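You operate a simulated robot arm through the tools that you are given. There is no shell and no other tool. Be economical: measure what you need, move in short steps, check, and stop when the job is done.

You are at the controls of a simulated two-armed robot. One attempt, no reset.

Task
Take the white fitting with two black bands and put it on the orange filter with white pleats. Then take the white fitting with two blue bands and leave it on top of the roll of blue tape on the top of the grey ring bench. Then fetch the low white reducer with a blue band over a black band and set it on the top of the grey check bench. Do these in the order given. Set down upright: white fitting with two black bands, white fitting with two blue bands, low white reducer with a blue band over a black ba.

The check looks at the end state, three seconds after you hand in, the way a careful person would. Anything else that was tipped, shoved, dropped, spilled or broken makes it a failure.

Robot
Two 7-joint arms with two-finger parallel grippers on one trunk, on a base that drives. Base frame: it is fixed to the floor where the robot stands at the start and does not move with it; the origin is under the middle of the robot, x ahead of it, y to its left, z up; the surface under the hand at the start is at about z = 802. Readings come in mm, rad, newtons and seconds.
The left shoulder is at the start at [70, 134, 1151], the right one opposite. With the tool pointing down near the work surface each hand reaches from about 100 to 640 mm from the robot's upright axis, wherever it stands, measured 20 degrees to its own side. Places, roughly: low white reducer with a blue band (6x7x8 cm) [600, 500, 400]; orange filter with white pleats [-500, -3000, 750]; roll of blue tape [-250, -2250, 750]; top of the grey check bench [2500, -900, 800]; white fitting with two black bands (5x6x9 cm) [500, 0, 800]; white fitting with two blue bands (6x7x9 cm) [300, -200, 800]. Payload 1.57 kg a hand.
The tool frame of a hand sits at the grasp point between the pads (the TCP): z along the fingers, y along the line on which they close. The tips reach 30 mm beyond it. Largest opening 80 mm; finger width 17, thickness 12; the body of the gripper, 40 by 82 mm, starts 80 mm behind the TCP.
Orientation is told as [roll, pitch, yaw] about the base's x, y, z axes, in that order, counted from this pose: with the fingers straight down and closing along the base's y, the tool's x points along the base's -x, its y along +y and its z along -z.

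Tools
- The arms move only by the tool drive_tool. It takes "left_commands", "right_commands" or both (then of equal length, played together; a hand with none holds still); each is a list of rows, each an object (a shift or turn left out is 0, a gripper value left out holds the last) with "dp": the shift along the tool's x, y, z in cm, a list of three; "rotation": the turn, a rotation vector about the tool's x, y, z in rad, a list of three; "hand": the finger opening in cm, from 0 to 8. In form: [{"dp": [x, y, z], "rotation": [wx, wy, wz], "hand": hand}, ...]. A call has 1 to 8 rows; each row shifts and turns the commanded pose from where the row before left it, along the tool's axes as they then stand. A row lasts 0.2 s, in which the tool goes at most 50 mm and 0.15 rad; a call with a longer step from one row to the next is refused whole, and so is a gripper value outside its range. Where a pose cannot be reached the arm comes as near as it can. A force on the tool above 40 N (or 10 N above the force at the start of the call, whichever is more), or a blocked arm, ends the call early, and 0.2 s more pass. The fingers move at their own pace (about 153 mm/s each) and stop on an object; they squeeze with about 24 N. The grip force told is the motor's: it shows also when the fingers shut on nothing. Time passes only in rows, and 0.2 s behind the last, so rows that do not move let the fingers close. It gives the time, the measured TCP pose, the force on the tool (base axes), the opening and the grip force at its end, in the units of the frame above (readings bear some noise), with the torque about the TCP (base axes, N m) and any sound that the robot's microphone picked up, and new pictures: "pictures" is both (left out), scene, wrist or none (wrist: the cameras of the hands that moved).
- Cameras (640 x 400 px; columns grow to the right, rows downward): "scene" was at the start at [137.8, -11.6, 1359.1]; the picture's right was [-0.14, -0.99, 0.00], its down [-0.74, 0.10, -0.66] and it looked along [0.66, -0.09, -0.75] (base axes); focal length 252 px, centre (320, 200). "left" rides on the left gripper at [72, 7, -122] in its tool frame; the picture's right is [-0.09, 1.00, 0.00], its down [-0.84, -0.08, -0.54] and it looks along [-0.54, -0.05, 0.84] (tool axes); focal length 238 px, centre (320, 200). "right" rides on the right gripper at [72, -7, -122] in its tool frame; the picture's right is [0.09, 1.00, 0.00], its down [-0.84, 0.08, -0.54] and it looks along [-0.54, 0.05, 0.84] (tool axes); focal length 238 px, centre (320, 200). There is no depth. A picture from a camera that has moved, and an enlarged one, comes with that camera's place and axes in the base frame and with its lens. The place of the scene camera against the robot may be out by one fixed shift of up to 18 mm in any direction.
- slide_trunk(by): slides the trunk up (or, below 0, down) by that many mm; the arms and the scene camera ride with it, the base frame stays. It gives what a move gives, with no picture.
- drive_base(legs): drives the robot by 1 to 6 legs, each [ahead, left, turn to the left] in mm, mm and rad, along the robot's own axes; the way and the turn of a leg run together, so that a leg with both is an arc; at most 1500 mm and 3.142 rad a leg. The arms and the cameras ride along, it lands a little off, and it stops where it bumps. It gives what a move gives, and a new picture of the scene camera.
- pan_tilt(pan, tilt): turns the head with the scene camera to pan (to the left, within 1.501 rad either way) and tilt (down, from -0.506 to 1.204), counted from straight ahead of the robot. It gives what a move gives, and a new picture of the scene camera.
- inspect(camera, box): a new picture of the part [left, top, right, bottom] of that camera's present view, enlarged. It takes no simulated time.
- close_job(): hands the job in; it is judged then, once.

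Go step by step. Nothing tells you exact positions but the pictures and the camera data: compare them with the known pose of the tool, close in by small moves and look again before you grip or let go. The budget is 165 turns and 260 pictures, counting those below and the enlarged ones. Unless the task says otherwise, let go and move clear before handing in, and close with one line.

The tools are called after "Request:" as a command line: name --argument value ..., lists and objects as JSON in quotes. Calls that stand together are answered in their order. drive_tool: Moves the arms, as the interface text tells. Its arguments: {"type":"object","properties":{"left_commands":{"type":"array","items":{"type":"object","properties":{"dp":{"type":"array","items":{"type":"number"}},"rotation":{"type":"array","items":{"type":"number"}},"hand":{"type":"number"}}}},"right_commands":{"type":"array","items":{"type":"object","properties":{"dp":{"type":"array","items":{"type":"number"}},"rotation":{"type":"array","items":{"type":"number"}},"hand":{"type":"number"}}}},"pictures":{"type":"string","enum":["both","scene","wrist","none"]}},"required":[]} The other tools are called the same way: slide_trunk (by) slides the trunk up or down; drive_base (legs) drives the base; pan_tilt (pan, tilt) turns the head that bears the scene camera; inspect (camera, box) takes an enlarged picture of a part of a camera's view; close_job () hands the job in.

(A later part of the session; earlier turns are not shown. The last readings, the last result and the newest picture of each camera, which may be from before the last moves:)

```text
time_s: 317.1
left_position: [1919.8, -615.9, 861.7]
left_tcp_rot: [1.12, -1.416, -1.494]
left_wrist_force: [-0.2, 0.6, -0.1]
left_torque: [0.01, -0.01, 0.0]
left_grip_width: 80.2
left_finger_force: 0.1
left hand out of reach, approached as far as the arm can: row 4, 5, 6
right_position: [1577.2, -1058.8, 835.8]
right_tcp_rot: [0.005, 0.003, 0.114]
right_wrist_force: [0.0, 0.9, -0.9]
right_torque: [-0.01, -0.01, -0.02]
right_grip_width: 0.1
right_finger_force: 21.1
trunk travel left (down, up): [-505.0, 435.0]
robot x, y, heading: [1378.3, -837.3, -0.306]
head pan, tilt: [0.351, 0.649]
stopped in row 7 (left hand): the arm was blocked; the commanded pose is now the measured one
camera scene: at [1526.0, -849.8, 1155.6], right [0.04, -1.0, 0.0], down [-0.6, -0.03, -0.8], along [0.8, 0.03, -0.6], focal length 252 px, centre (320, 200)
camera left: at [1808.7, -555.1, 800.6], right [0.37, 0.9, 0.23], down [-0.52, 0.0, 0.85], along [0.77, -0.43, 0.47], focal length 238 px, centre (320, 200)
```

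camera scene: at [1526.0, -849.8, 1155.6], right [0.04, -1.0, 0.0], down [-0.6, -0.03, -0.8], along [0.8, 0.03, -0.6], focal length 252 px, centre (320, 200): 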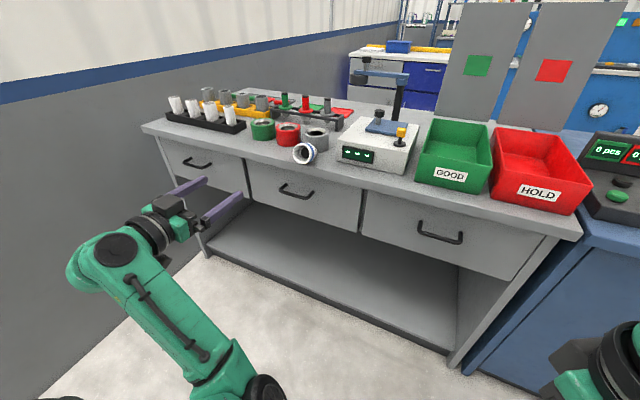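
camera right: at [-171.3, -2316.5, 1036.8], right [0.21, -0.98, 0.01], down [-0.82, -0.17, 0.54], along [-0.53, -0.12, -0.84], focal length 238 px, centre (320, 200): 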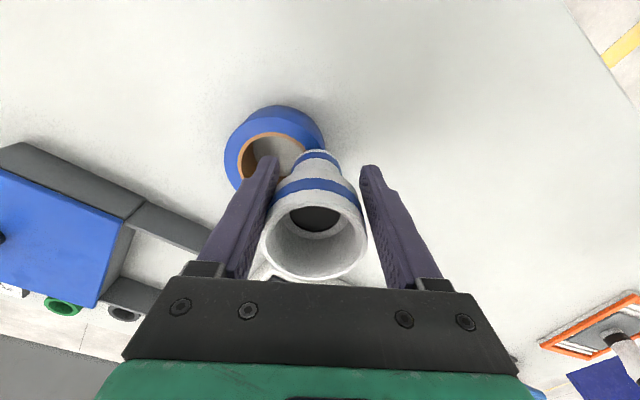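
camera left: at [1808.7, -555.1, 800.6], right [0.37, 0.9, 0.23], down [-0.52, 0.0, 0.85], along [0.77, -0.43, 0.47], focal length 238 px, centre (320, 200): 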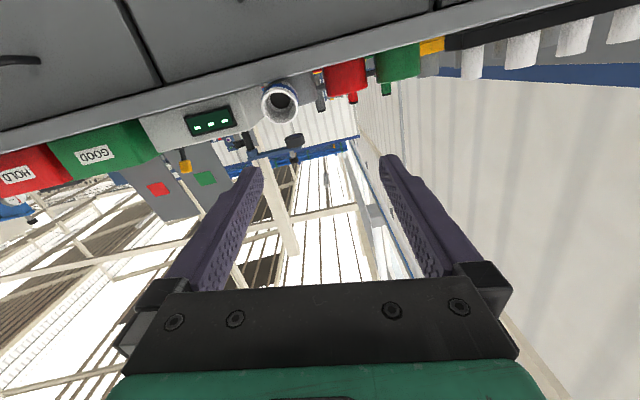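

The hand is now nearly horizontal, pointing at the bench with a slight roll. I level the roll and extend to a standoff in front of the reducer.

Request:
drive_tool --left_commands '[{"rotation": [0, 0, -0.147]}, {"dp": [0.39, -0.9, 4.05]}, {"dp": [0.39, -0.9, 4.05]}, {"dp": [0.39, -0.9, 4.05]}, {"dp": [0.39, -0.9, 4.05]}, {"dp": [0.39, -0.9, 4.05]}, {}]' --pictures "both"

Request:
inspect --camera "scene" --box '[250, 110, 350, 190]'

```text
time_s: 318.6
left_position: [2089.3, -730.6, 827.6]
left_tcp_rot: [-0.169, -1.502, -0.202]
left_wrist_force: [0.8, -0.2, 0.2]
left_torque: [-0.01, 0.0, 0.0]
left_grip_width: 79.8
left_finger_force: 0.2
right_position: [1576.6, -1059.2, 835.5]
right_tcp_rot: [0.006, 0.005, 0.113]
right_wrist_force: [0.1, 0.0, -0.2]
right_torque: [-0.01, -0.03, -0.01]
right_grip_width: 0.0
right_finger_force: 21.1
trunk travel left (down, up): [-505.0, 435.0]
robot x, y, heading: [1379.4, -838.4, -0.31]
head pan, tilt: [0.351, 0.649]
camera scene: at [1525.5, -849.8, 1155.7], right [0.04, -1.0, 0.0], down [-0.6, -0.03, -0.8], along [0.8, 0.03, -0.6], focal length 252 px, centre (320, 200)
camera left: at [1974.5, -679.7, 764.1], right [0.37, 0.93, 0.08], down [-0.48, 0.11, 0.87], along [0.8, -0.36, 0.48], focal length 238 px, centre (320, 200)
```

scene: 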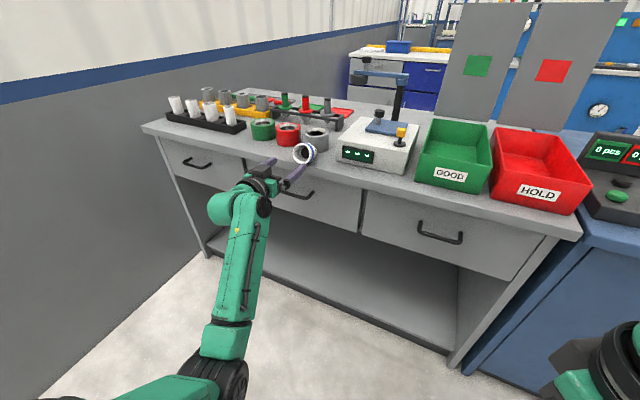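
left: 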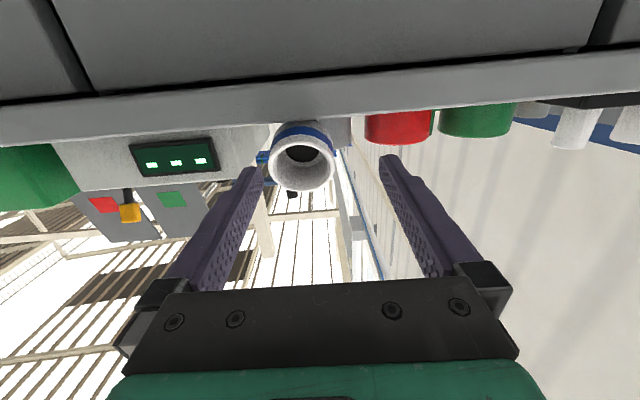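

```text
5.00 times, centred on (300, 150) of scene
camera zoom: at [1525.5, -849.8, 1155.7], right [0.04, -1.0, 0.0], down [-0.6, -0.03, -0.8], along [0.8, 0.03, -0.6], focal length 1258 px, centre (420, 450)
```

zoom: 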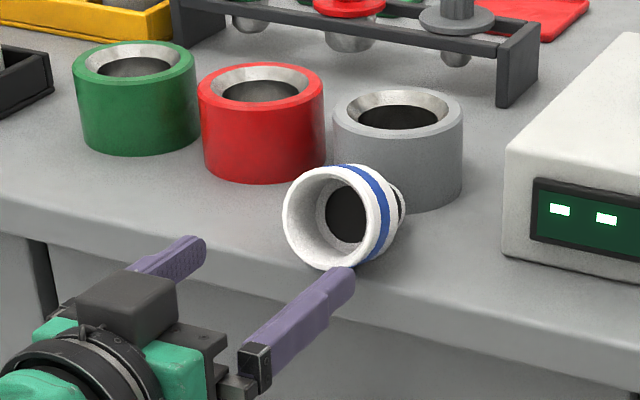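

Clear view: the rim centre is at about [2155,-773,831], axis heading about -0.5 rad. I align the hand's heading and go half way.

Request:
drive_tool --left_commands '[{"rotation": [0.119, 0, 0.008]}, {"dp": [-0.15, -0.3, 2.3]}, {"dp": [-0.15, -0.3, 2.3]}, {}]' --pictures "wrist"

Request:
inspect --camera "scene" --box '[250, 110, 350, 190]'

```text
time_s: 319.6
left_position: [2127.7, -757.4, 827.7]
left_tcp_rot: [-0.179, -1.502, -0.314]
left_wrist_force: [0.2, 0.6, 0.1]
left_torque: [0.0, -0.02, 0.01]
left_grip_width: 80.0
left_finger_force: 0.1
right_position: [1576.9, -1060.1, 836.1]
right_tcp_rot: [0.006, 0.005, 0.115]
right_wrist_force: [0.3, -0.1, -0.5]
right_torque: [0.02, 0.01, 0.04]
right_grip_width: 0.0
right_finger_force: 21.6
trunk travel left (down, up): [-505.0, 435.0]
robot x, y, heading: [1382.2, -838.5, -0.307]
head pan, tilt: [0.351, 0.649]
camera left: at [2018.7, -693.3, 764.9], right [0.48, 0.88, 0.08], down [-0.46, 0.17, 0.87], along [0.75, -0.45, 0.48], focal length 238 px, centre (320, 200)
```

left: 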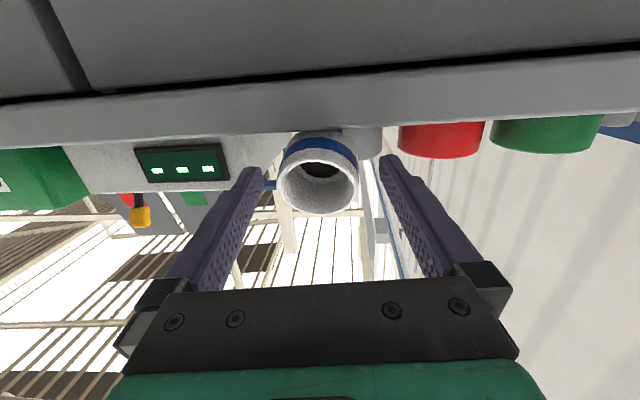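

```text
5.00 times, centred on (300, 150) of scene
camera zoom: at [1525.9, -850.1, 1155.6], right [0.04, -1.0, 0.0], down [-0.6, -0.03, -0.8], along [0.8, 0.03, -0.6], focal length 1258 px, centre (420, 450)
```

zoom: 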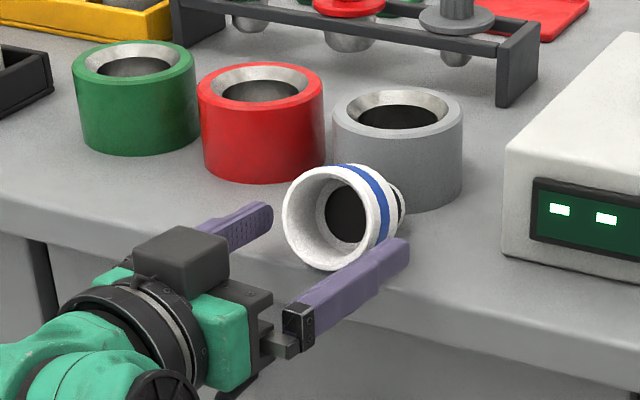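

Well aligned; I move in 49 mm with a slight rise and close.

Request:
drive_tool --left_commands '[{"dp": [-0.5, -0.08, 2.45]}, {"dp": [-0.45, -0.07, 2.45]}, {}, {"hand": 0}, {"hand": 0}, {"hand": 0}]' --pictures "wrist"

Request:
inspect --camera "scene" --box '[250, 110, 350, 190]'

```text
time_s: 321.1
left_position: [2169.9, -784.4, 833.5]
left_tcp_rot: [-0.178, -1.502, -0.312]
left_wrist_force: [1.1, 0.8, 1.4]
left_torque: [0.02, -0.03, -0.01]
left_grip_width: 63.1
left_finger_force: 24.4
right_position: [1576.5, -1060.0, 835.5]
right_tcp_rot: [0.005, 0.004, 0.113]
right_wrist_force: [-0.2, 0.0, -0.7]
right_torque: [0.0, 0.04, -0.03]
right_grip_width: 0.1
right_finger_force: 21.5
trunk travel left (down, up): [-505.0, 435.0]
robot x, y, heading: [1379.4, -841.8, -0.304]
head pan, tilt: [0.351, 0.649]
camera left: at [2061.7, -719.4, 769.9], right [0.48, 0.88, 0.08], down [-0.46, 0.17, 0.87], along [0.75, -0.45, 0.48], focal length 238 px, centre (320, 200)
```

left: 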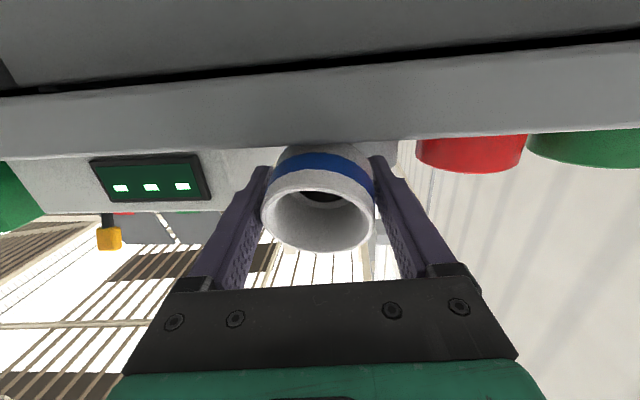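

```text
5.00 times, centred on (300, 150) of scene
camera zoom: at [1526.0, -850.0, 1155.6], right [0.04, -1.0, 0.0], down [-0.6, -0.03, -0.8], along [0.8, 0.03, -0.6], focal length 1258 px, centre (420, 450)
```

zoom: 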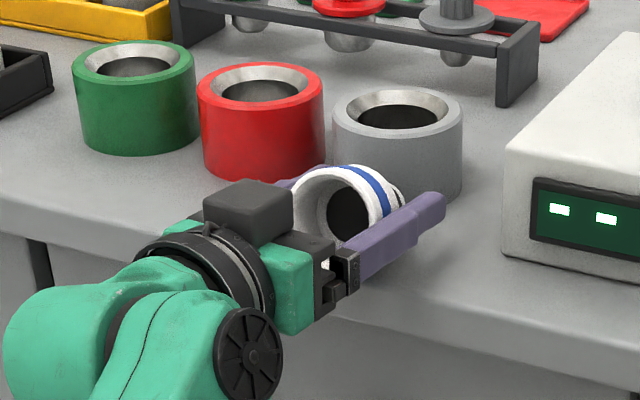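

Gripped at 63 mm, this time across the full diameter. I lift it and raise the trunk.

Request:
drive_tool --left_commands '[{"dp": [-2, 0, 0]}, {"dp": [-4, 0, 0]}, {"dp": [-4, 0, 0]}, {}]' --pictures "both"

Request:
slide_trunk --by 220

```text
time_s: 322.1
left_position: [2179.0, -785.7, 937.0]
left_tcp_rot: [-0.185, -1.502, -0.306]
left_wrist_force: [-0.3, -0.1, -0.3]
left_torque: [0.0, -0.02, -0.01]
left_grip_width: 62.9
left_finger_force: 23.9
right_position: [1577.1, -1060.7, 835.4]
right_tcp_rot: [0.005, 0.004, 0.114]
right_wrist_force: [0.6, 0.4, 0.9]
right_torque: [0.0, -0.01, 0.0]
right_grip_width: 0.1
right_finger_force: 21.3
trunk travel left (down, up): [-505.0, 435.0]
robot x, y, heading: [1384.5, -841.1, -0.309]
head pan, tilt: [0.351, 0.649]
camera scene: at [1526.5, -849.9, 1155.5], right [0.04, -1.0, 0.0], down [-0.6, -0.03, -0.8], along [0.8, 0.03, -0.61], focal length 252 px, centre (320, 200)
camera left: at [2071.6, -722.0, 873.7], right [0.48, 0.88, 0.08], down [-0.46, 0.17, 0.87], along [0.75, -0.45, 0.48], focal length 238 px, centre (320, 200)
```

scene: 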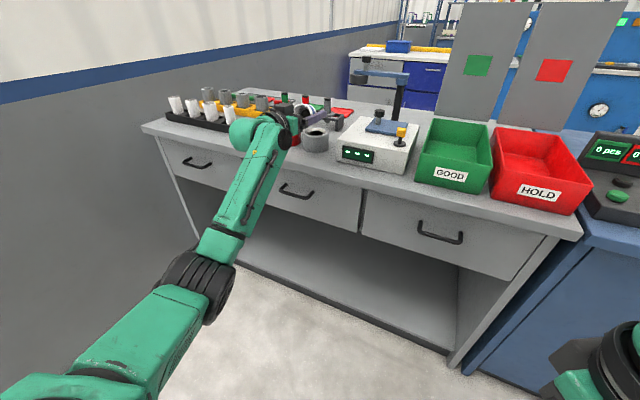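
left: 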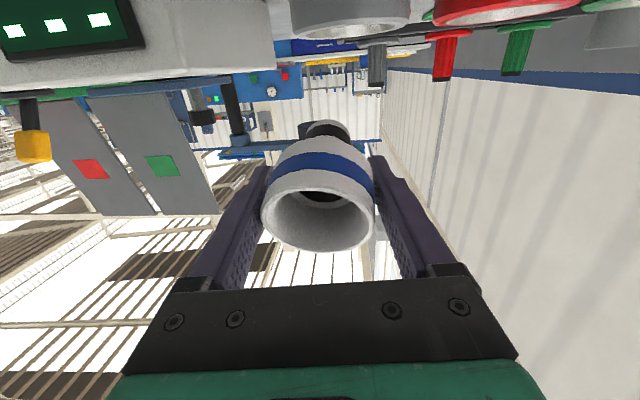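

```text
time_s: 324.4
left_position: [2179.2, -787.0, 1156.1]
left_tcp_rot: [-0.182, -1.504, -0.311]
left_wrist_force: [-0.8, -0.1, -0.5]
left_torque: [0.04, 0.01, 0.0]
left_grip_width: 54.8
left_finger_force: 24.2
right_position: [1576.2, -1059.6, 1055.4]
right_tcp_rot: [0.006, 0.001, 0.115]
right_wrist_force: [0.1, 0.7, 0.0]
right_torque: [0.02, -0.01, 0.0]
right_grip_width: 0.0
right_finger_force: 21.0
trunk travel left (down, up): [-725.0, 215.0]
robot x, y, heading: [1378.9, -834.6, -0.311]
head pan, tilt: [0.351, 0.649]
```

The grip opening changed during the lift, so I check how the reducer sits now.

Request:
inspect --camera "left" --box '[160, 60, 480, 300]'

Request:
inspect --camera "scene" --box '[200, 60, 400, 210]'

```text
1.67 times, centred on (320, 180) of left
camera zoom: at [2071.5, -722.1, 1093.5], right [0.48, 0.88, 0.08], down [-0.46, 0.17, 0.87], along [0.75, -0.45, 0.48], focal length 397 px, centre (320, 233)
```

zoom: 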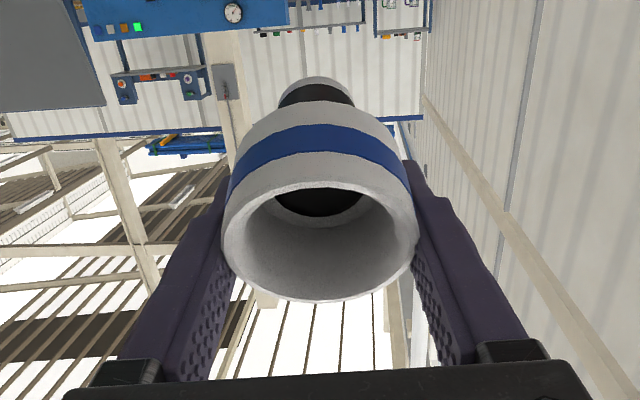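

```text
2.67 times, centred on (300, 135) of scene
camera zoom: at [1526.4, -850.1, 1375.5], right [0.04, -1.0, 0.0], down [-0.6, -0.03, -0.8], along [0.8, 0.03, -0.6], focal length 671 px, centre (373, 373)
```

zoom: 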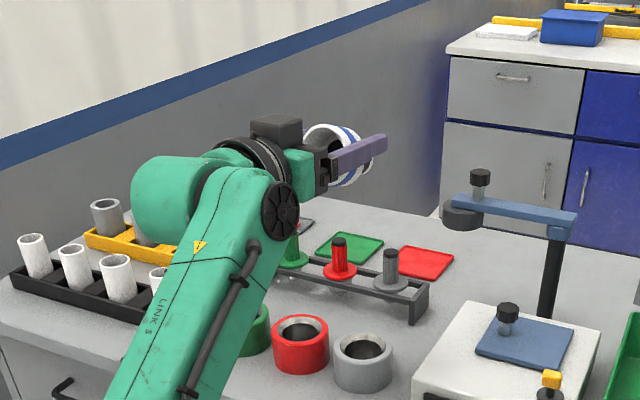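

It is still held, now aligned flat between the pads (55 mm), base drooping slightly. I rotate the hand toward vertical while drawing it back, in two halves.

Request:
drive_tool --left_commands '[{"dp": [1.14, 0, -1.92], "rotation": [0, 0.13, 0]}, {"dp": [1.38, 0, -1.76], "rotation": [0, 0.13, 0]}, {"dp": [1.6, 0, -1.57], "rotation": [0, 0.13, 0]}, {"dp": [1.79, 0, -1.35], "rotation": [0, 0.13, 0]}, {"dp": [1.94, 0, -1.1], "rotation": [0, 0.13, 0]}]' --pictures "wrist"

```text
time_s: 325.6
left_position: [2089.5, -738.7, 1107.3]
left_tcp_rot: [-0.019, -0.852, -0.476]
left_wrist_force: [-0.1, 0.9, -2.2]
left_torque: [-0.01, 0.0, 0.01]
left_grip_width: 54.9
left_finger_force: 23.9
right_position: [1576.4, -1059.8, 1056.7]
right_tcp_rot: [0.006, 0.004, 0.113]
right_wrist_force: [0.3, -0.3, 0.6]
right_torque: [0.01, -0.01, -0.01]
right_grip_width: 0.0
right_finger_force: 21.5
trunk travel left (down, up): [-725.0, 215.0]
robot x, y, heading: [1378.8, -835.1, -0.307]
head pan, tilt: [0.351, 0.649]
camera left: at [1971.1, -666.7, 1133.7], right [0.52, 0.85, 0.06], down [0.1, -0.12, 0.99], along [0.85, -0.51, -0.15], focal length 238 px, centre (320, 200)
```

left: 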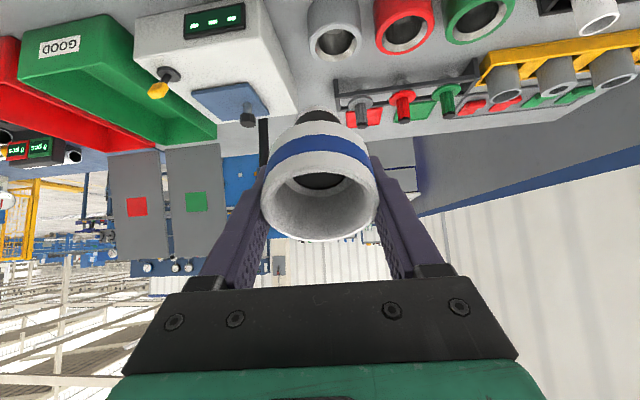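

Request:
drive_tool --left_commands '[{"dp": [2.07, 0, -0.84], "rotation": [0, 0.13, 0]}, {"dp": [2.16, 0, -0.57], "rotation": [0, 0.13, 0]}, {"dp": [2.22, 0, -0.28], "rotation": [0, 0.13, 0]}, {"dp": [2.23, 0, 0], "rotation": [0, 0.13, 0]}, {"dp": [2.21, 0, 0.3], "rotation": [0, 0.13, 0]}, {}]' --pictures "both"

Request:
inspect --camera "left" --box '[200, 80, 440, 280]'

Request:
inspect --camera "scene" --box '[180, 100, 340, 220]'

```text
time_s: 327.0
left_position: [2003.8, -692.3, 1055.6]
left_tcp_rot: [-0.012, -0.201, -0.489]
left_wrist_force: [0.3, 0.4, -1.0]
left_torque: [-0.02, 0.02, 0.01]
left_grip_width: 55.0
left_finger_force: 24.0
right_position: [1576.8, -1061.4, 1056.2]
right_tcp_rot: [0.007, 0.004, 0.114]
right_wrist_force: [0.1, 0.5, 0.2]
right_torque: [0.01, 0.0, 0.0]
right_grip_width: 0.0
right_finger_force: 21.9
trunk travel left (down, up): [-725.0, 215.0]
robot x, y, heading: [1383.8, -838.9, -0.306]
head pan, tilt: [0.351, 0.649]
camera scene: at [1526.5, -850.6, 1375.5], right [0.04, -1.0, 0.0], down [-0.6, -0.03, -0.8], along [0.8, 0.03, -0.6], focal length 252 px, centre (320, 200)
camera left: at [1924.0, -641.4, 1161.5], right [0.55, 0.84, 0.01], down [0.6, -0.4, 0.7], along [0.59, -0.38, -0.71], focal length 238 px, centre (320, 200)
```

scene: 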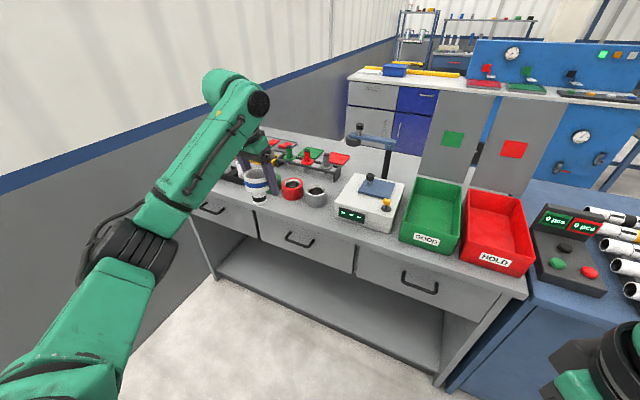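
left: 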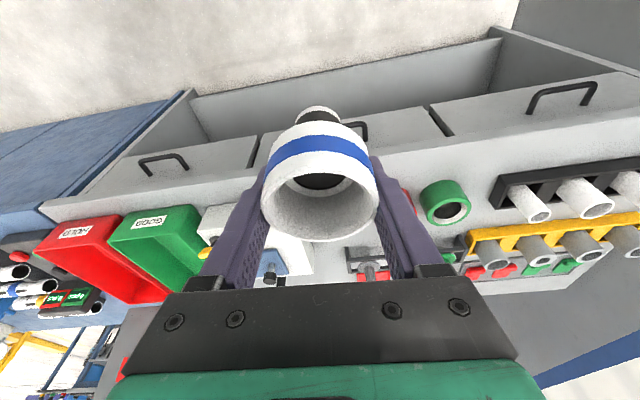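

```text
2.00 times, centred on (320, 180) of left
camera zoom: at [1924.0, -641.4, 1161.5], right [0.55, 0.84, 0.01], down [0.6, -0.4, 0.7], along [0.59, -0.38, -0.71], focal length 477 px, centre (320, 240)
```

zoom: 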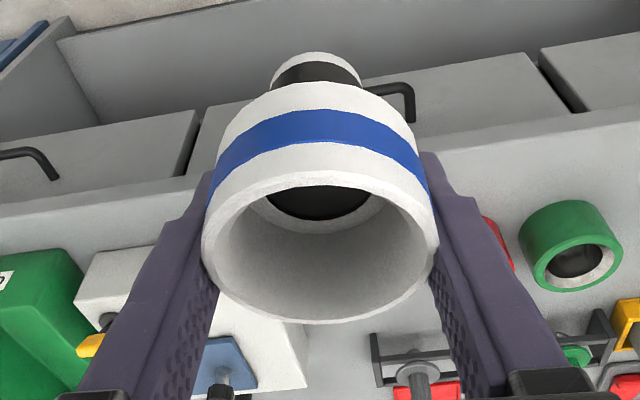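

```text
3.33 times, centred on (260, 160) of scene
camera zoom: at [1526.5, -850.6, 1375.5], right [0.04, -1.0, 0.0], down [-0.6, -0.03, -0.8], along [0.8, 0.03, -0.6], focal length 839 px, centre (520, 333)
```

zoom: 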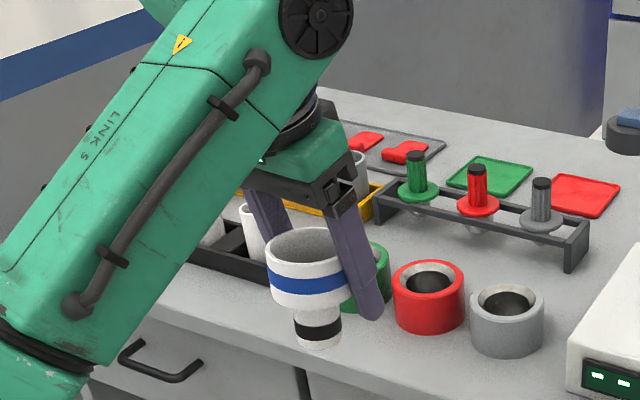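

The reducer is now upright under the hand. I drive the base so it comes over the front strip of the bench.

Request:
drive_base --legs '[[215, -46, 0]]'

Request:
drive_tool --left_commands '[{"dp": [0.8, 0, 3.9]}, {"dp": [0.8, 0, 3.9]}, {"dp": [0.8, 0, 3.9]}, {}]' --pictures "both"

Request:
inspect --camera "scene" --box '[200, 190, 340, 310]'

```text
time_s: 328.7
left_position: [2191.9, -795.2, 1056.5]
left_tcp_rot: [-0.013, -0.204, -0.482]
left_wrist_force: [-0.5, 0.4, -0.7]
left_torque: [-0.01, -0.04, 0.04]
left_grip_width: 55.0
left_finger_force: 23.3
right_position: [1768.3, -1164.6, 1056.3]
right_tcp_rot: [0.004, 0.002, 0.12]
right_wrist_force: [-0.1, -0.1, 0.2]
right_torque: [-0.01, 0.0, 0.01]
right_grip_width: 0.0
right_finger_force: 21.0
trunk travel left (down, up): [-725.0, 215.0]
robot x, y, heading: [1572.9, -940.8, -0.3]
head pan, tilt: [0.351, 0.649]
camera scene: at [1715.9, -955.0, 1375.7], right [0.05, -1.0, 0.0], down [-0.6, -0.03, -0.8], along [0.8, 0.04, -0.6], focal length 252 px, centre (320, 200)
```

scene: 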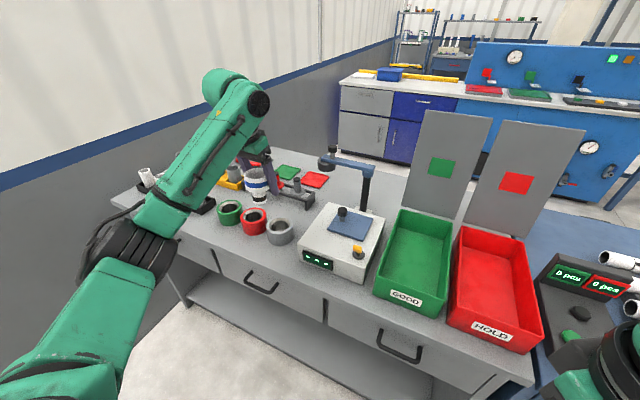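

```text
time_s: 329.7
left_position: [2194.5, -796.3, 934.7]
left_tcp_rot: [-0.011, -0.203, -0.481]
left_wrist_force: [1.1, 0.2, -0.9]
left_torque: [0.03, -0.06, 0.01]
left_grip_width: 55.0
left_finger_force: 24.4
right_position: [1768.5, -1165.9, 1055.8]
right_tcp_rot: [0.005, 0.004, 0.117]
right_wrist_force: [0.6, 0.1, -0.5]
right_torque: [-0.01, 0.0, -0.01]
right_grip_width: 0.1
right_finger_force: 21.6
trunk travel left (down, up): [-725.0, 215.0]
robot x, y, heading: [1572.8, -947.4, -0.302]
head pan, tilt: [0.351, 0.649]
camera scene: at [1716.4, -955.4, 1375.7], right [0.05, -1.0, 0.0], down [-0.6, -0.03, -0.8], along [0.8, 0.04, -0.6], focal length 252 px, centre (320, 200)
camera left: at [2115.7, -745.7, 1041.6], right [0.54, 0.84, 0.01], down [0.6, -0.39, 0.7], along [0.59, -0.38, -0.71], focal length 238 px, centre (320, 200)
```

scene: 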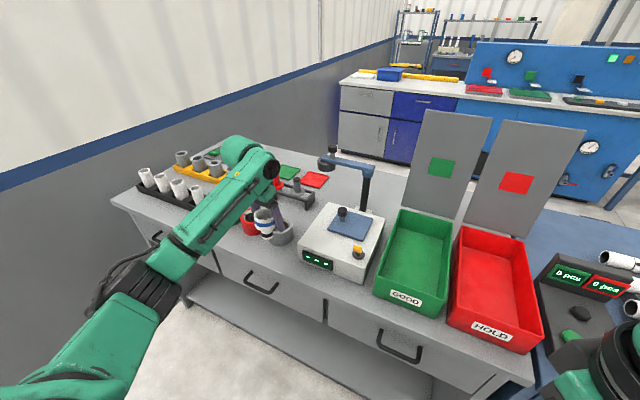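
left: 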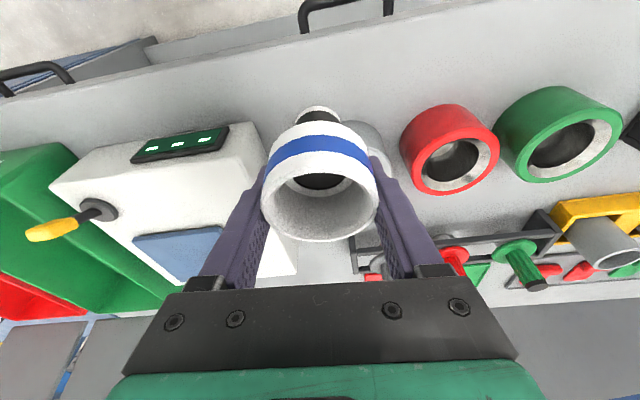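

```text
3.33 times, centred on (270, 250) of scene
camera zoom: at [1716.4, -955.4, 1375.7], right [0.05, -1.0, 0.0], down [-0.6, -0.03, -0.8], along [0.8, 0.04, -0.6], focal length 839 px, centre (487, 33)
```

zoom: 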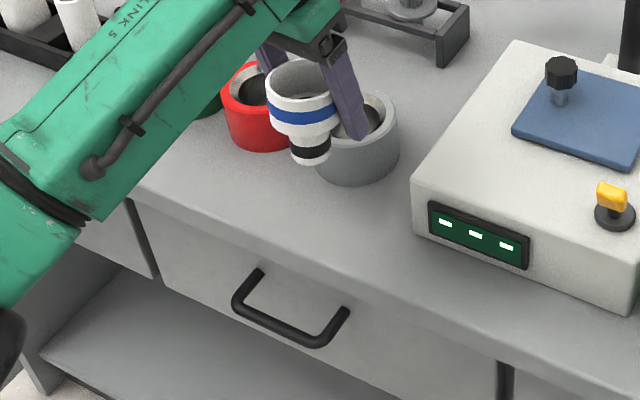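

The axis is at about 2318 along the bench depth direction; edge ≈2290, ring ≈2374. I shift 14 mm forward to the middle and lower most of the way.

Request:
drive_tool --left_commands '[{"dp": [-1.37, 0, 0.28]}, {"dp": [0.62, 0, 3.0]}, {"dp": [0.62, 0, 3.0]}, {}]' --pictures "wrist"

Request:
inspect --camera "scene" --box '[220, 200, 320, 275]'

Request:
inspect --camera "left" --box '[200, 40, 440, 240]'

```text
time_s: 330.7
left_position: [2204.8, -803.6, 879.6]
left_tcp_rot: [-0.007, -0.211, -0.482]
left_wrist_force: [1.6, 3.3, 18.1]
left_torque: [0.41, -0.53, 0.04]
left_grip_width: 54.9
left_finger_force: 23.1
right_position: [1765.0, -1165.2, 1056.5]
right_tcp_rot: [0.005, 0.0, 0.122]
right_wrist_force: [-1.1, 0.3, 0.0]
right_torque: [0.01, -0.01, -0.02]
right_grip_width: 0.2
right_finger_force: 21.7
trunk travel left (down, up): [-725.0, 215.0]
robot x, y, heading: [1569.1, -946.1, -0.298]
head pan, tilt: [0.351, 0.649]
camera left: at [2124.0, -752.4, 984.1], right [0.54, 0.84, 0.01], down [0.59, -0.39, 0.71], along [0.6, -0.38, -0.71], focal length 238 px, centre (320, 200)
```

left: 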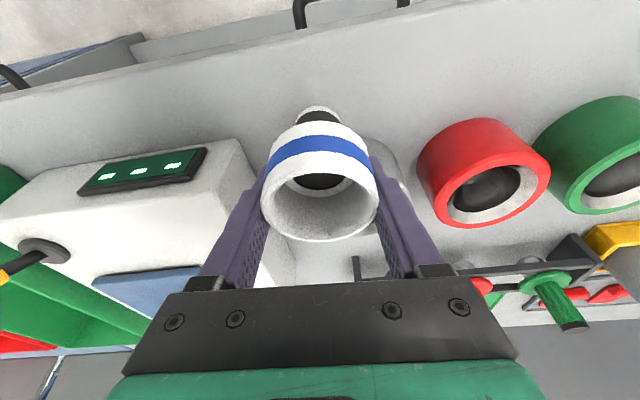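

```text
5.33 times, centred on (270, 238) of scene
camera zoom: at [1712.3, -955.7, 1376.4], right [0.05, -1.0, 0.0], down [-0.6, -0.03, -0.8], along [0.8, 0.04, -0.6], focal length 1342 px, centre (587, 0)
```

zoom: 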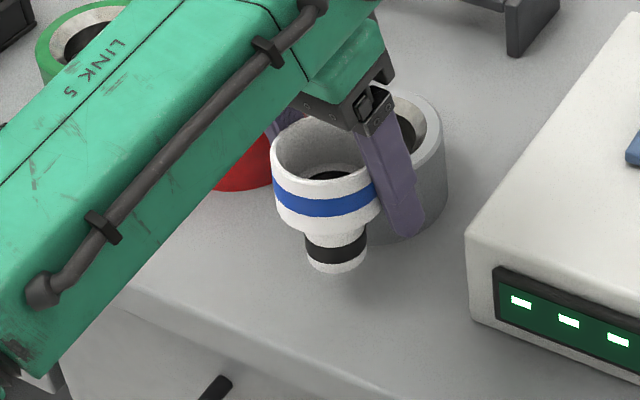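

```text
2.00 times, centred on (320, 140) of left
camera zoom: at [2124.0, -752.4, 984.1], right [0.54, 0.84, 0.01], down [0.59, -0.39, 0.71], along [0.6, -0.38, -0.71], focal length 477 px, centre (320, 320)
```

zoom: 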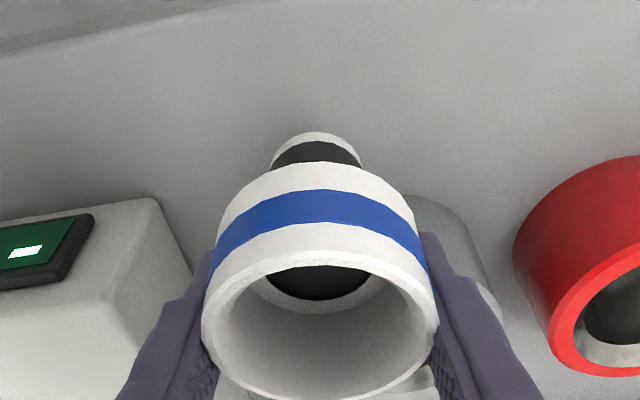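

The contact is the fingertips landing on the grey ring's top (z≈850) — the same thing that spoiled the first try — while the reducer still hovers. I lift, draw back from the ring, and square the hand to the bench.

Request:
drive_tool --left_commands '[{"dp": [-0.41, 0, -1.96]}, {"dp": [1.66, 0, -0.34]}, {"rotation": [-0.017, 0, -0.083]}, {"rotation": [-0.017, 0, -0.083]}, {}]' --pictures "wrist"

Request:
inspect --camera "scene" --box '[220, 200, 320, 275]'

Request:
inspect --camera "left" --box '[160, 0, 480, 240]'

```text
time_s: 331.9
left_position: [2190.4, -795.0, 894.1]
left_tcp_rot: [-0.013, -0.2, -0.313]
left_wrist_force: [0.3, 0.1, -1.8]
left_torque: [0.0, 0.0, -0.02]
left_grip_width: 54.9
left_finger_force: 23.7
right_position: [1768.4, -1164.5, 1056.7]
right_tcp_rot: [0.004, 0.003, 0.12]
right_wrist_force: [-0.6, 0.5, 0.1]
right_torque: [0.03, -0.02, -0.02]
right_grip_width: 0.0
right_finger_force: 21.1
trunk travel left (down, up): [-725.0, 215.0]
robot x, y, heading: [1569.7, -945.6, -0.3]
head pan, tilt: [0.351, 0.649]
camera left: at [2103.0, -757.9, 999.8], right [0.39, 0.92, 0.01], down [0.66, -0.28, 0.7], along [0.64, -0.27, -0.71], focal length 238 px, centre (320, 200)
```

left: 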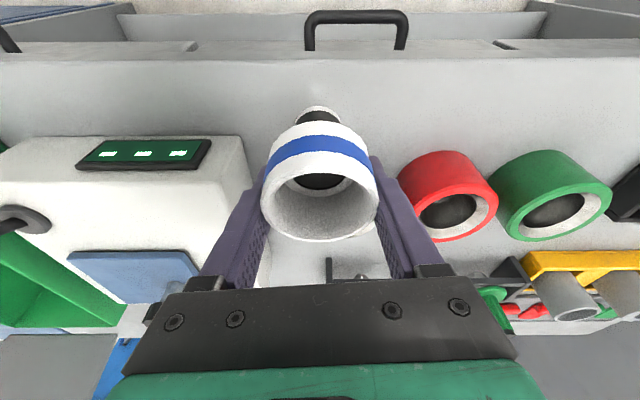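

```text
5.33 times, centred on (270, 238) of scene
camera zoom: at [1716.4, -955.1, 1375.7], right [0.05, -1.0, 0.0], down [-0.6, -0.03, -0.8], along [0.8, 0.04, -0.6], focal length 1342 px, centre (587, 0)
```

zoom: 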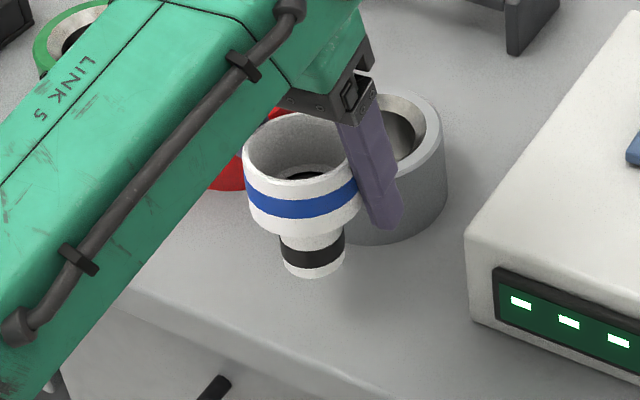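

```text
1.67 times, centred on (320, 120) of left
camera zoom: at [2103.0, -757.9, 999.8], right [0.39, 0.92, 0.01], down [0.66, -0.28, 0.7], along [0.64, -0.27, -0.71], focal length 397 px, centre (320, 333)
```

zoom: 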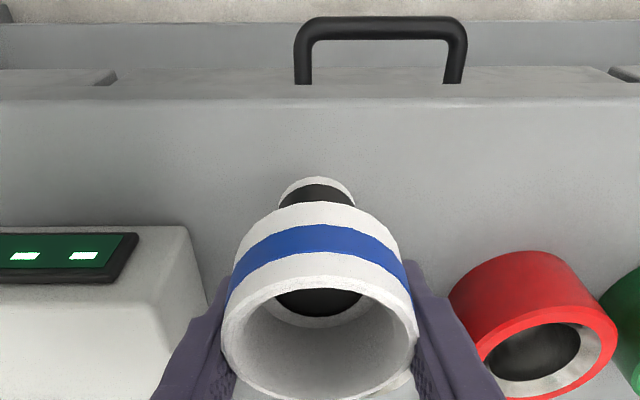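

Squared: edge ≈2283, reducer axis ≈2314, ring front ≈2365, fingertips ≈2343 — all clear. I lower 30 mm, then by small steps.

Request:
drive_tool --left_commands '[{"dp": [0.3, 0, 1.47]}, {"dp": [0.2, 0, 0.98]}, {"dp": [0.1, 0, 0.49]}, {}]' --pictures "none"

Request:
inspect --camera "scene" --box '[220, 200, 320, 275]'

```text
time_s: 332.9
left_position: [2189.2, -794.3, 865.4]
left_tcp_rot: [-0.011, -0.201, -0.313]
left_wrist_force: [-0.8, -0.9, 0.1]
left_torque: [0.0, 0.02, -0.02]
left_grip_width: 54.7
left_finger_force: 23.7
right_position: [1768.4, -1165.9, 1055.9]
right_tcp_rot: [0.004, 0.004, 0.118]
right_wrist_force: [0.4, -0.8, -0.2]
right_torque: [-0.01, 0.03, -0.01]
right_grip_width: 0.3
right_finger_force: 21.8
trunk travel left (down, up): [-725.0, 215.0]
robot x, y, heading: [1572.5, -942.0, -0.295]
head pan, tilt: [0.351, 0.649]
```

```text
5.33 times, centred on (270, 238) of scene
camera zoom: at [1716.8, -955.4, 1375.6], right [0.05, -1.0, 0.0], down [-0.6, -0.03, -0.8], along [0.8, 0.04, -0.6], focal length 1342 px, centre (587, 0)
```

zoom: 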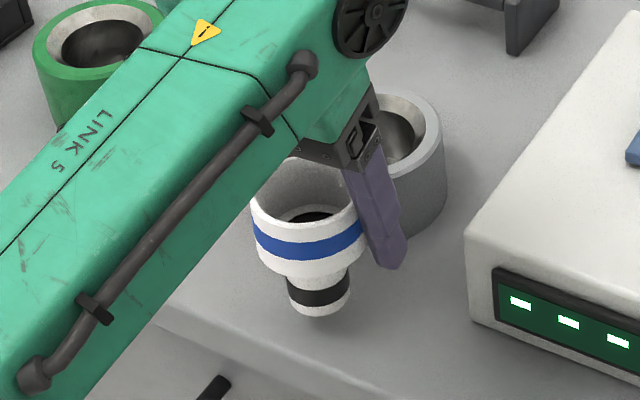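

No contact yet, as expected. I continue in small steps.

Request:
drive_tool --left_commands '[{"dp": [0.08, 0, 0.39]}, {"dp": [0.04, 0, 0.2]}, {}]' --pictures "none"

```text
time_s: 333.7
left_position: [2189.0, -794.5, 860.3]
left_tcp_rot: [-0.014, -0.2, -0.312]
left_wrist_force: [-0.5, -0.5, -0.5]
left_torque: [0.01, 0.03, 0.0]
left_grip_width: 54.7
left_finger_force: 24.1
right_position: [1768.8, -1164.2, 1056.9]
right_tcp_rot: [0.007, 0.003, 0.117]
right_wrist_force: [-0.6, -0.5, -0.3]
right_torque: [0.0, 0.03, -0.01]
right_grip_width: 0.0
right_finger_force: 21.2
trunk travel left (down, up): [-725.0, 215.0]
robot x, y, heading: [1570.8, -945.1, -0.292]
head pan, tilt: [0.351, 0.649]
```

Request:
drive_tool --left_commands '[{"dp": [0.04, 0, 0.2]}, {"dp": [0.04, 0, 0.2]}, {}]' --pictures "none"

Request:
inspect --camera "scene" --box '[240, 220, 310, 275]'

```text
time_s: 334.5
left_position: [2188.8, -793.6, 855.4]
left_tcp_rot: [-0.012, -0.202, -0.313]
left_wrist_force: [-0.2, -0.1, -1.2]
left_torque: [0.02, 0.0, 0.0]
left_grip_width: 54.7
left_finger_force: 24.0
right_position: [1768.0, -1164.7, 1056.1]
right_tcp_rot: [0.005, 0.003, 0.12]
right_wrist_force: [-0.5, -0.6, 0.2]
right_torque: [0.02, 0.02, 0.02]
right_grip_width: 0.0
right_finger_force: 21.5
trunk travel left (down, up): [-725.0, 215.0]
robot x, y, heading: [1569.8, -944.1, -0.298]
head pan, tilt: [0.351, 0.649]
```

```text
7.27 times, centred on (275, 248) of scene
camera zoom: at [1716.9, -955.5, 1375.6], right [0.05, -1.0, 0.0], down [-0.6, -0.03, -0.8], along [0.8, 0.04, -0.6], focal length 1830 px, centre (647, -146)
```

zoom: 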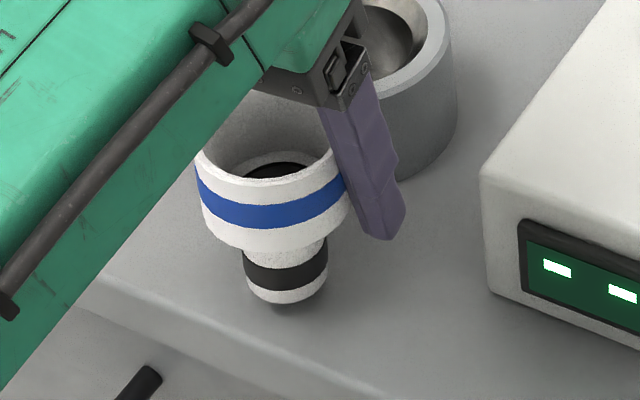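

Request:
drive_tool --left_commands '[{"dp": [0.03, 0, 0.15]}, {"dp": [0.03, 0, 0.15]}, {}]' --pictures "none"

```text
time_s: 335.3
left_position: [2188.8, -795.4, 852.2]
left_tcp_rot: [-0.013, -0.202, -0.313]
left_wrist_force: [-0.3, 0.3, -2.2]
left_torque: [0.01, -0.01, 0.02]
left_grip_width: 54.6
left_finger_force: 24.3
right_position: [1768.6, -1164.3, 1056.2]
right_tcp_rot: [0.005, 0.004, 0.118]
right_wrist_force: [-0.1, -0.7, -0.3]
right_torque: [0.0, 0.01, 0.0]
right_grip_width: 0.2
right_finger_force: 21.3
trunk travel left (down, up): [-725.0, 215.0]
robot x, y, heading: [1573.1, -943.5, -0.295]
head pan, tilt: [0.351, 0.649]
```

Request:
drive_tool --left_commands '[{"dp": [0.04, 0, 0.2]}, {}]' --pictures "none"

```text
time_s: 335.9
left_position: [2189.1, -795.7, 851.2]
left_tcp_rot: [-0.013, -0.201, -0.314]
left_wrist_force: [-0.6, 0.2, 0.0]
left_torque: [-0.02, -0.03, -0.02]
left_grip_width: 54.6
left_finger_force: 24.0
right_position: [1769.1, -1165.7, 1056.3]
right_tcp_rot: [0.004, 0.003, 0.119]
right_wrist_force: [-0.4, -0.3, -0.5]
right_torque: [0.01, 0.02, 0.0]
right_grip_width: 0.0
right_finger_force: 21.3
trunk travel left (down, up): [-725.0, 215.0]
robot x, y, heading: [1572.4, -942.5, -0.299]
head pan, tilt: [0.351, 0.649]
```

Request:
drive_tool --left_commands '[{"dp": [0.04, 0, 0.2]}, {"dp": [0.02, 0, 0.1]}, {}]' --pictures "wrist"

Request:
inspect --camera "scene" --box '[240, 220, 310, 275]'

```text
time_s: 336.7
left_position: [2187.9, -795.8, 848.6]
left_tcp_rot: [-0.012, -0.204, -0.313]
left_wrist_force: [1.2, 0.7, 3.3]
left_torque: [0.08, -0.07, -0.01]
left_grip_width: 54.5
left_finger_force: 24.0
right_position: [1769.5, -1164.4, 1055.7]
right_tcp_rot: [0.004, 0.002, 0.119]
right_wrist_force: [0.4, -0.5, 0.2]
right_torque: [0.01, 0.0, -0.01]
right_grip_width: 0.1
right_finger_force: 21.2
trunk travel left (down, up): [-725.0, 215.0]
robot x, y, heading: [1571.1, -944.9, -0.297]
head pan, tilt: [0.351, 0.649]
camera left: at [2101.2, -759.1, 953.7], right [0.39, 0.92, 0.01], down [0.65, -0.29, 0.7], along [0.65, -0.27, -0.71], focal length 238 px, centre (320, 200)
```

left: 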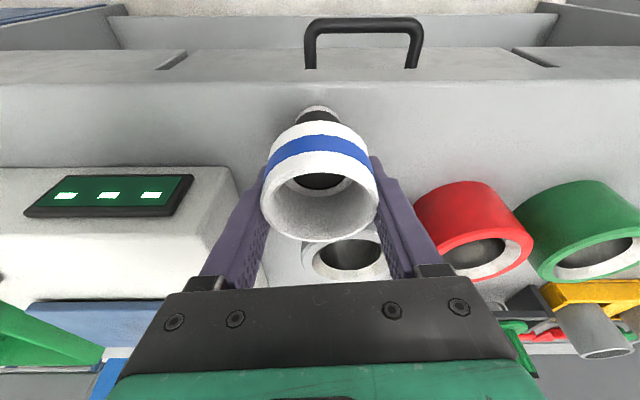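

```text
7.27 times, centred on (275, 248) of scene
camera zoom: at [1716.2, -955.5, 1375.7], right [0.05, -1.0, 0.0], down [-0.6, -0.03, -0.8], along [0.8, 0.04, -0.6], focal length 1830 px, centre (647, -146)
```

zoom: 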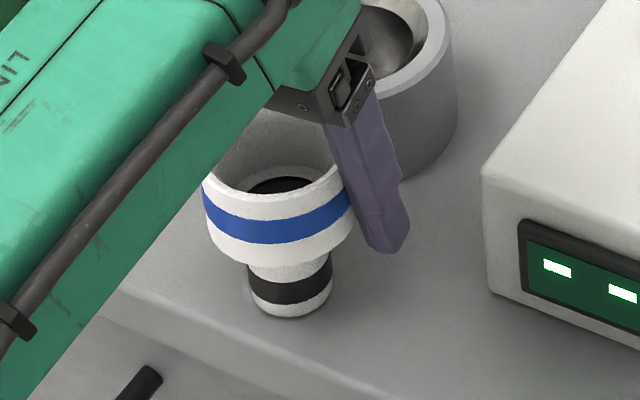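

Light contact. I press a little more to confirm where the contact is.

Request:
drive_tool --left_commands '[{"dp": [0.02, 0, 0.1]}, {}]' --pictures "none"

Request:
inspect --camera "left" --box '[240, 60, 400, 180]'

```text
time_s: 337.3
left_position: [2188.4, -795.3, 848.3]
left_tcp_rot: [-0.012, -0.207, -0.311]
left_wrist_force: [2.6, 1.3, 10.5]
left_torque: [0.11, -0.06, -0.01]
left_grip_width: 54.5
left_finger_force: 24.2
right_position: [1767.0, -1164.9, 1055.6]
right_tcp_rot: [0.005, 0.001, 0.119]
right_wrist_force: [0.1, -0.3, -0.3]
right_torque: [0.03, -0.01, 0.02]
right_grip_width: 0.0
right_finger_force: 21.4
trunk travel left (down, up): [-725.0, 215.0]
robot x, y, heading: [1569.8, -945.9, -0.3]
head pan, tilt: [0.351, 0.649]
```

```text
3.33 times, centred on (320, 120) of left
camera zoom: at [2100.8, -759.3, 953.4], right [0.39, 0.92, 0.01], down [0.65, -0.29, 0.7], along [0.65, -0.27, -0.71], focal length 794 px, centre (320, 467)
```

zoom: 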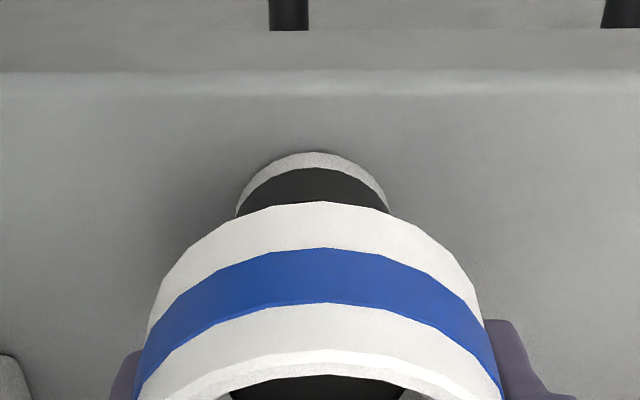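

Contact is under the reducer's base. I ease the load and open the fingers.

Request:
drive_tool --left_commands '[{"dp": [-0.015, 0, -0.07]}, {"hand": 5.9}, {"hand": 6.6}, {}]' --pictures "wrist"

Request:
inspect --camera "scene" --box '[240, 220, 310, 275]'

```text
time_s: 338.3
left_position: [2188.5, -795.4, 847.3]
left_tcp_rot: [-0.012, -0.199, -0.313]
left_wrist_force: [-1.2, 0.4, -0.4]
left_torque: [-0.04, -0.03, 0.0]
left_grip_width: 66.1
left_finger_force: 0.1
right_position: [1768.4, -1164.8, 1056.5]
right_tcp_rot: [0.005, 0.005, 0.118]
right_wrist_force: [0.1, 0.5, -0.5]
right_torque: [0.0, 0.0, -0.01]
right_grip_width: 0.0
right_finger_force: 21.1
trunk travel left (down, up): [-725.0, 215.0]
robot x, y, heading: [1574.3, -941.6, -0.297]
head pan, tilt: [0.351, 0.649]
camera left: at [2102.0, -759.6, 952.9], right [0.39, 0.92, 0.01], down [0.66, -0.29, 0.7], along [0.64, -0.27, -0.71], focal length 238 px, centre (320, 200)
```

left: 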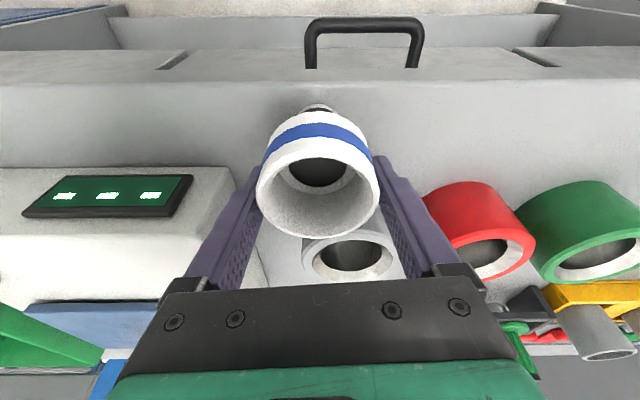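

```text
7.27 times, centred on (275, 248) of scene
camera zoom: at [1717.0, -955.6, 1375.6], right [0.05, -1.0, 0.0], down [-0.6, -0.03, -0.8], along [0.8, 0.04, -0.6], focal length 1830 px, centre (647, -146)
```

zoom: 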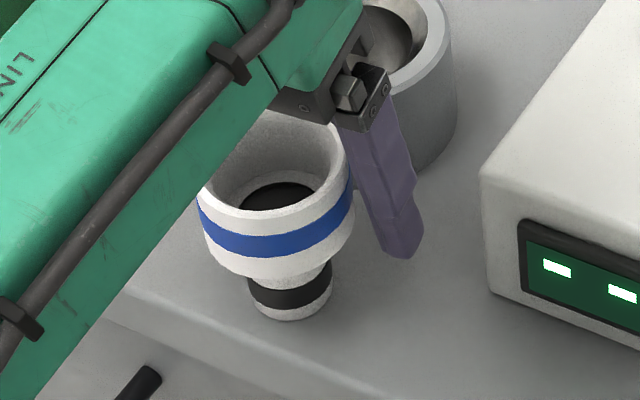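

I check whether it has settled upright or is leaning.

Request:
drive_tool --left_commands '[{}]' --pictures "wrist"

Request:
inspect --camera "scene" --box '[240, 220, 310, 275]'

```text
time_s: 338.7
left_position: [2188.6, -796.1, 847.5]
left_tcp_rot: [-0.011, -0.203, -0.314]
left_wrist_force: [-0.2, -0.2, -0.5]
left_torque: [0.01, 0.0, 0.03]
left_grip_width: 65.7
left_finger_force: 0.0
right_position: [1768.5, -1164.9, 1056.0]
right_tcp_rot: [0.005, 0.005, 0.117]
right_wrist_force: [-0.4, 0.2, 0.4]
right_torque: [0.03, 0.01, 0.01]
right_grip_width: 0.2
right_finger_force: 21.7
trunk travel left (down, up): [-725.0, 215.0]
robot x, y, heading: [1575.8, -944.3, -0.3]
head pan, tilt: [0.351, 0.649]
camera left: at [2101.8, -759.6, 953.1], right [0.39, 0.92, 0.01], down [0.65, -0.29, 0.7], along [0.64, -0.27, -0.71], focal length 238 px, centre (320, 200)
```

left: 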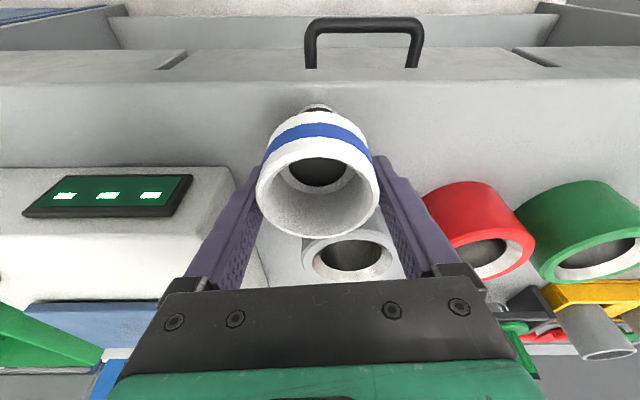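

```text
7.27 times, centred on (275, 248) of scene
camera zoom: at [1716.7, -955.5, 1375.6], right [0.05, -1.0, 0.0], down [-0.6, -0.03, -0.8], along [0.8, 0.04, -0.6], focal length 1830 px, centre (647, -146)
```

zoom: 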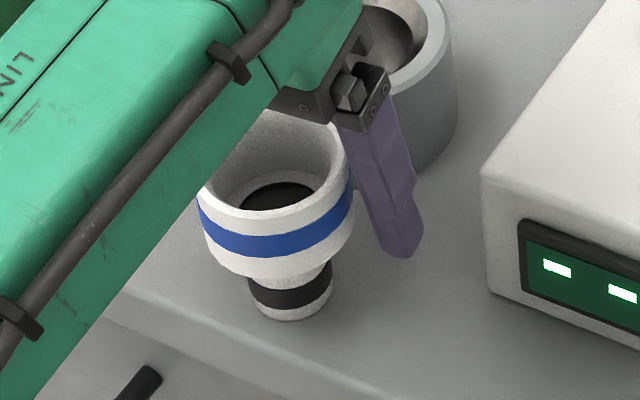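

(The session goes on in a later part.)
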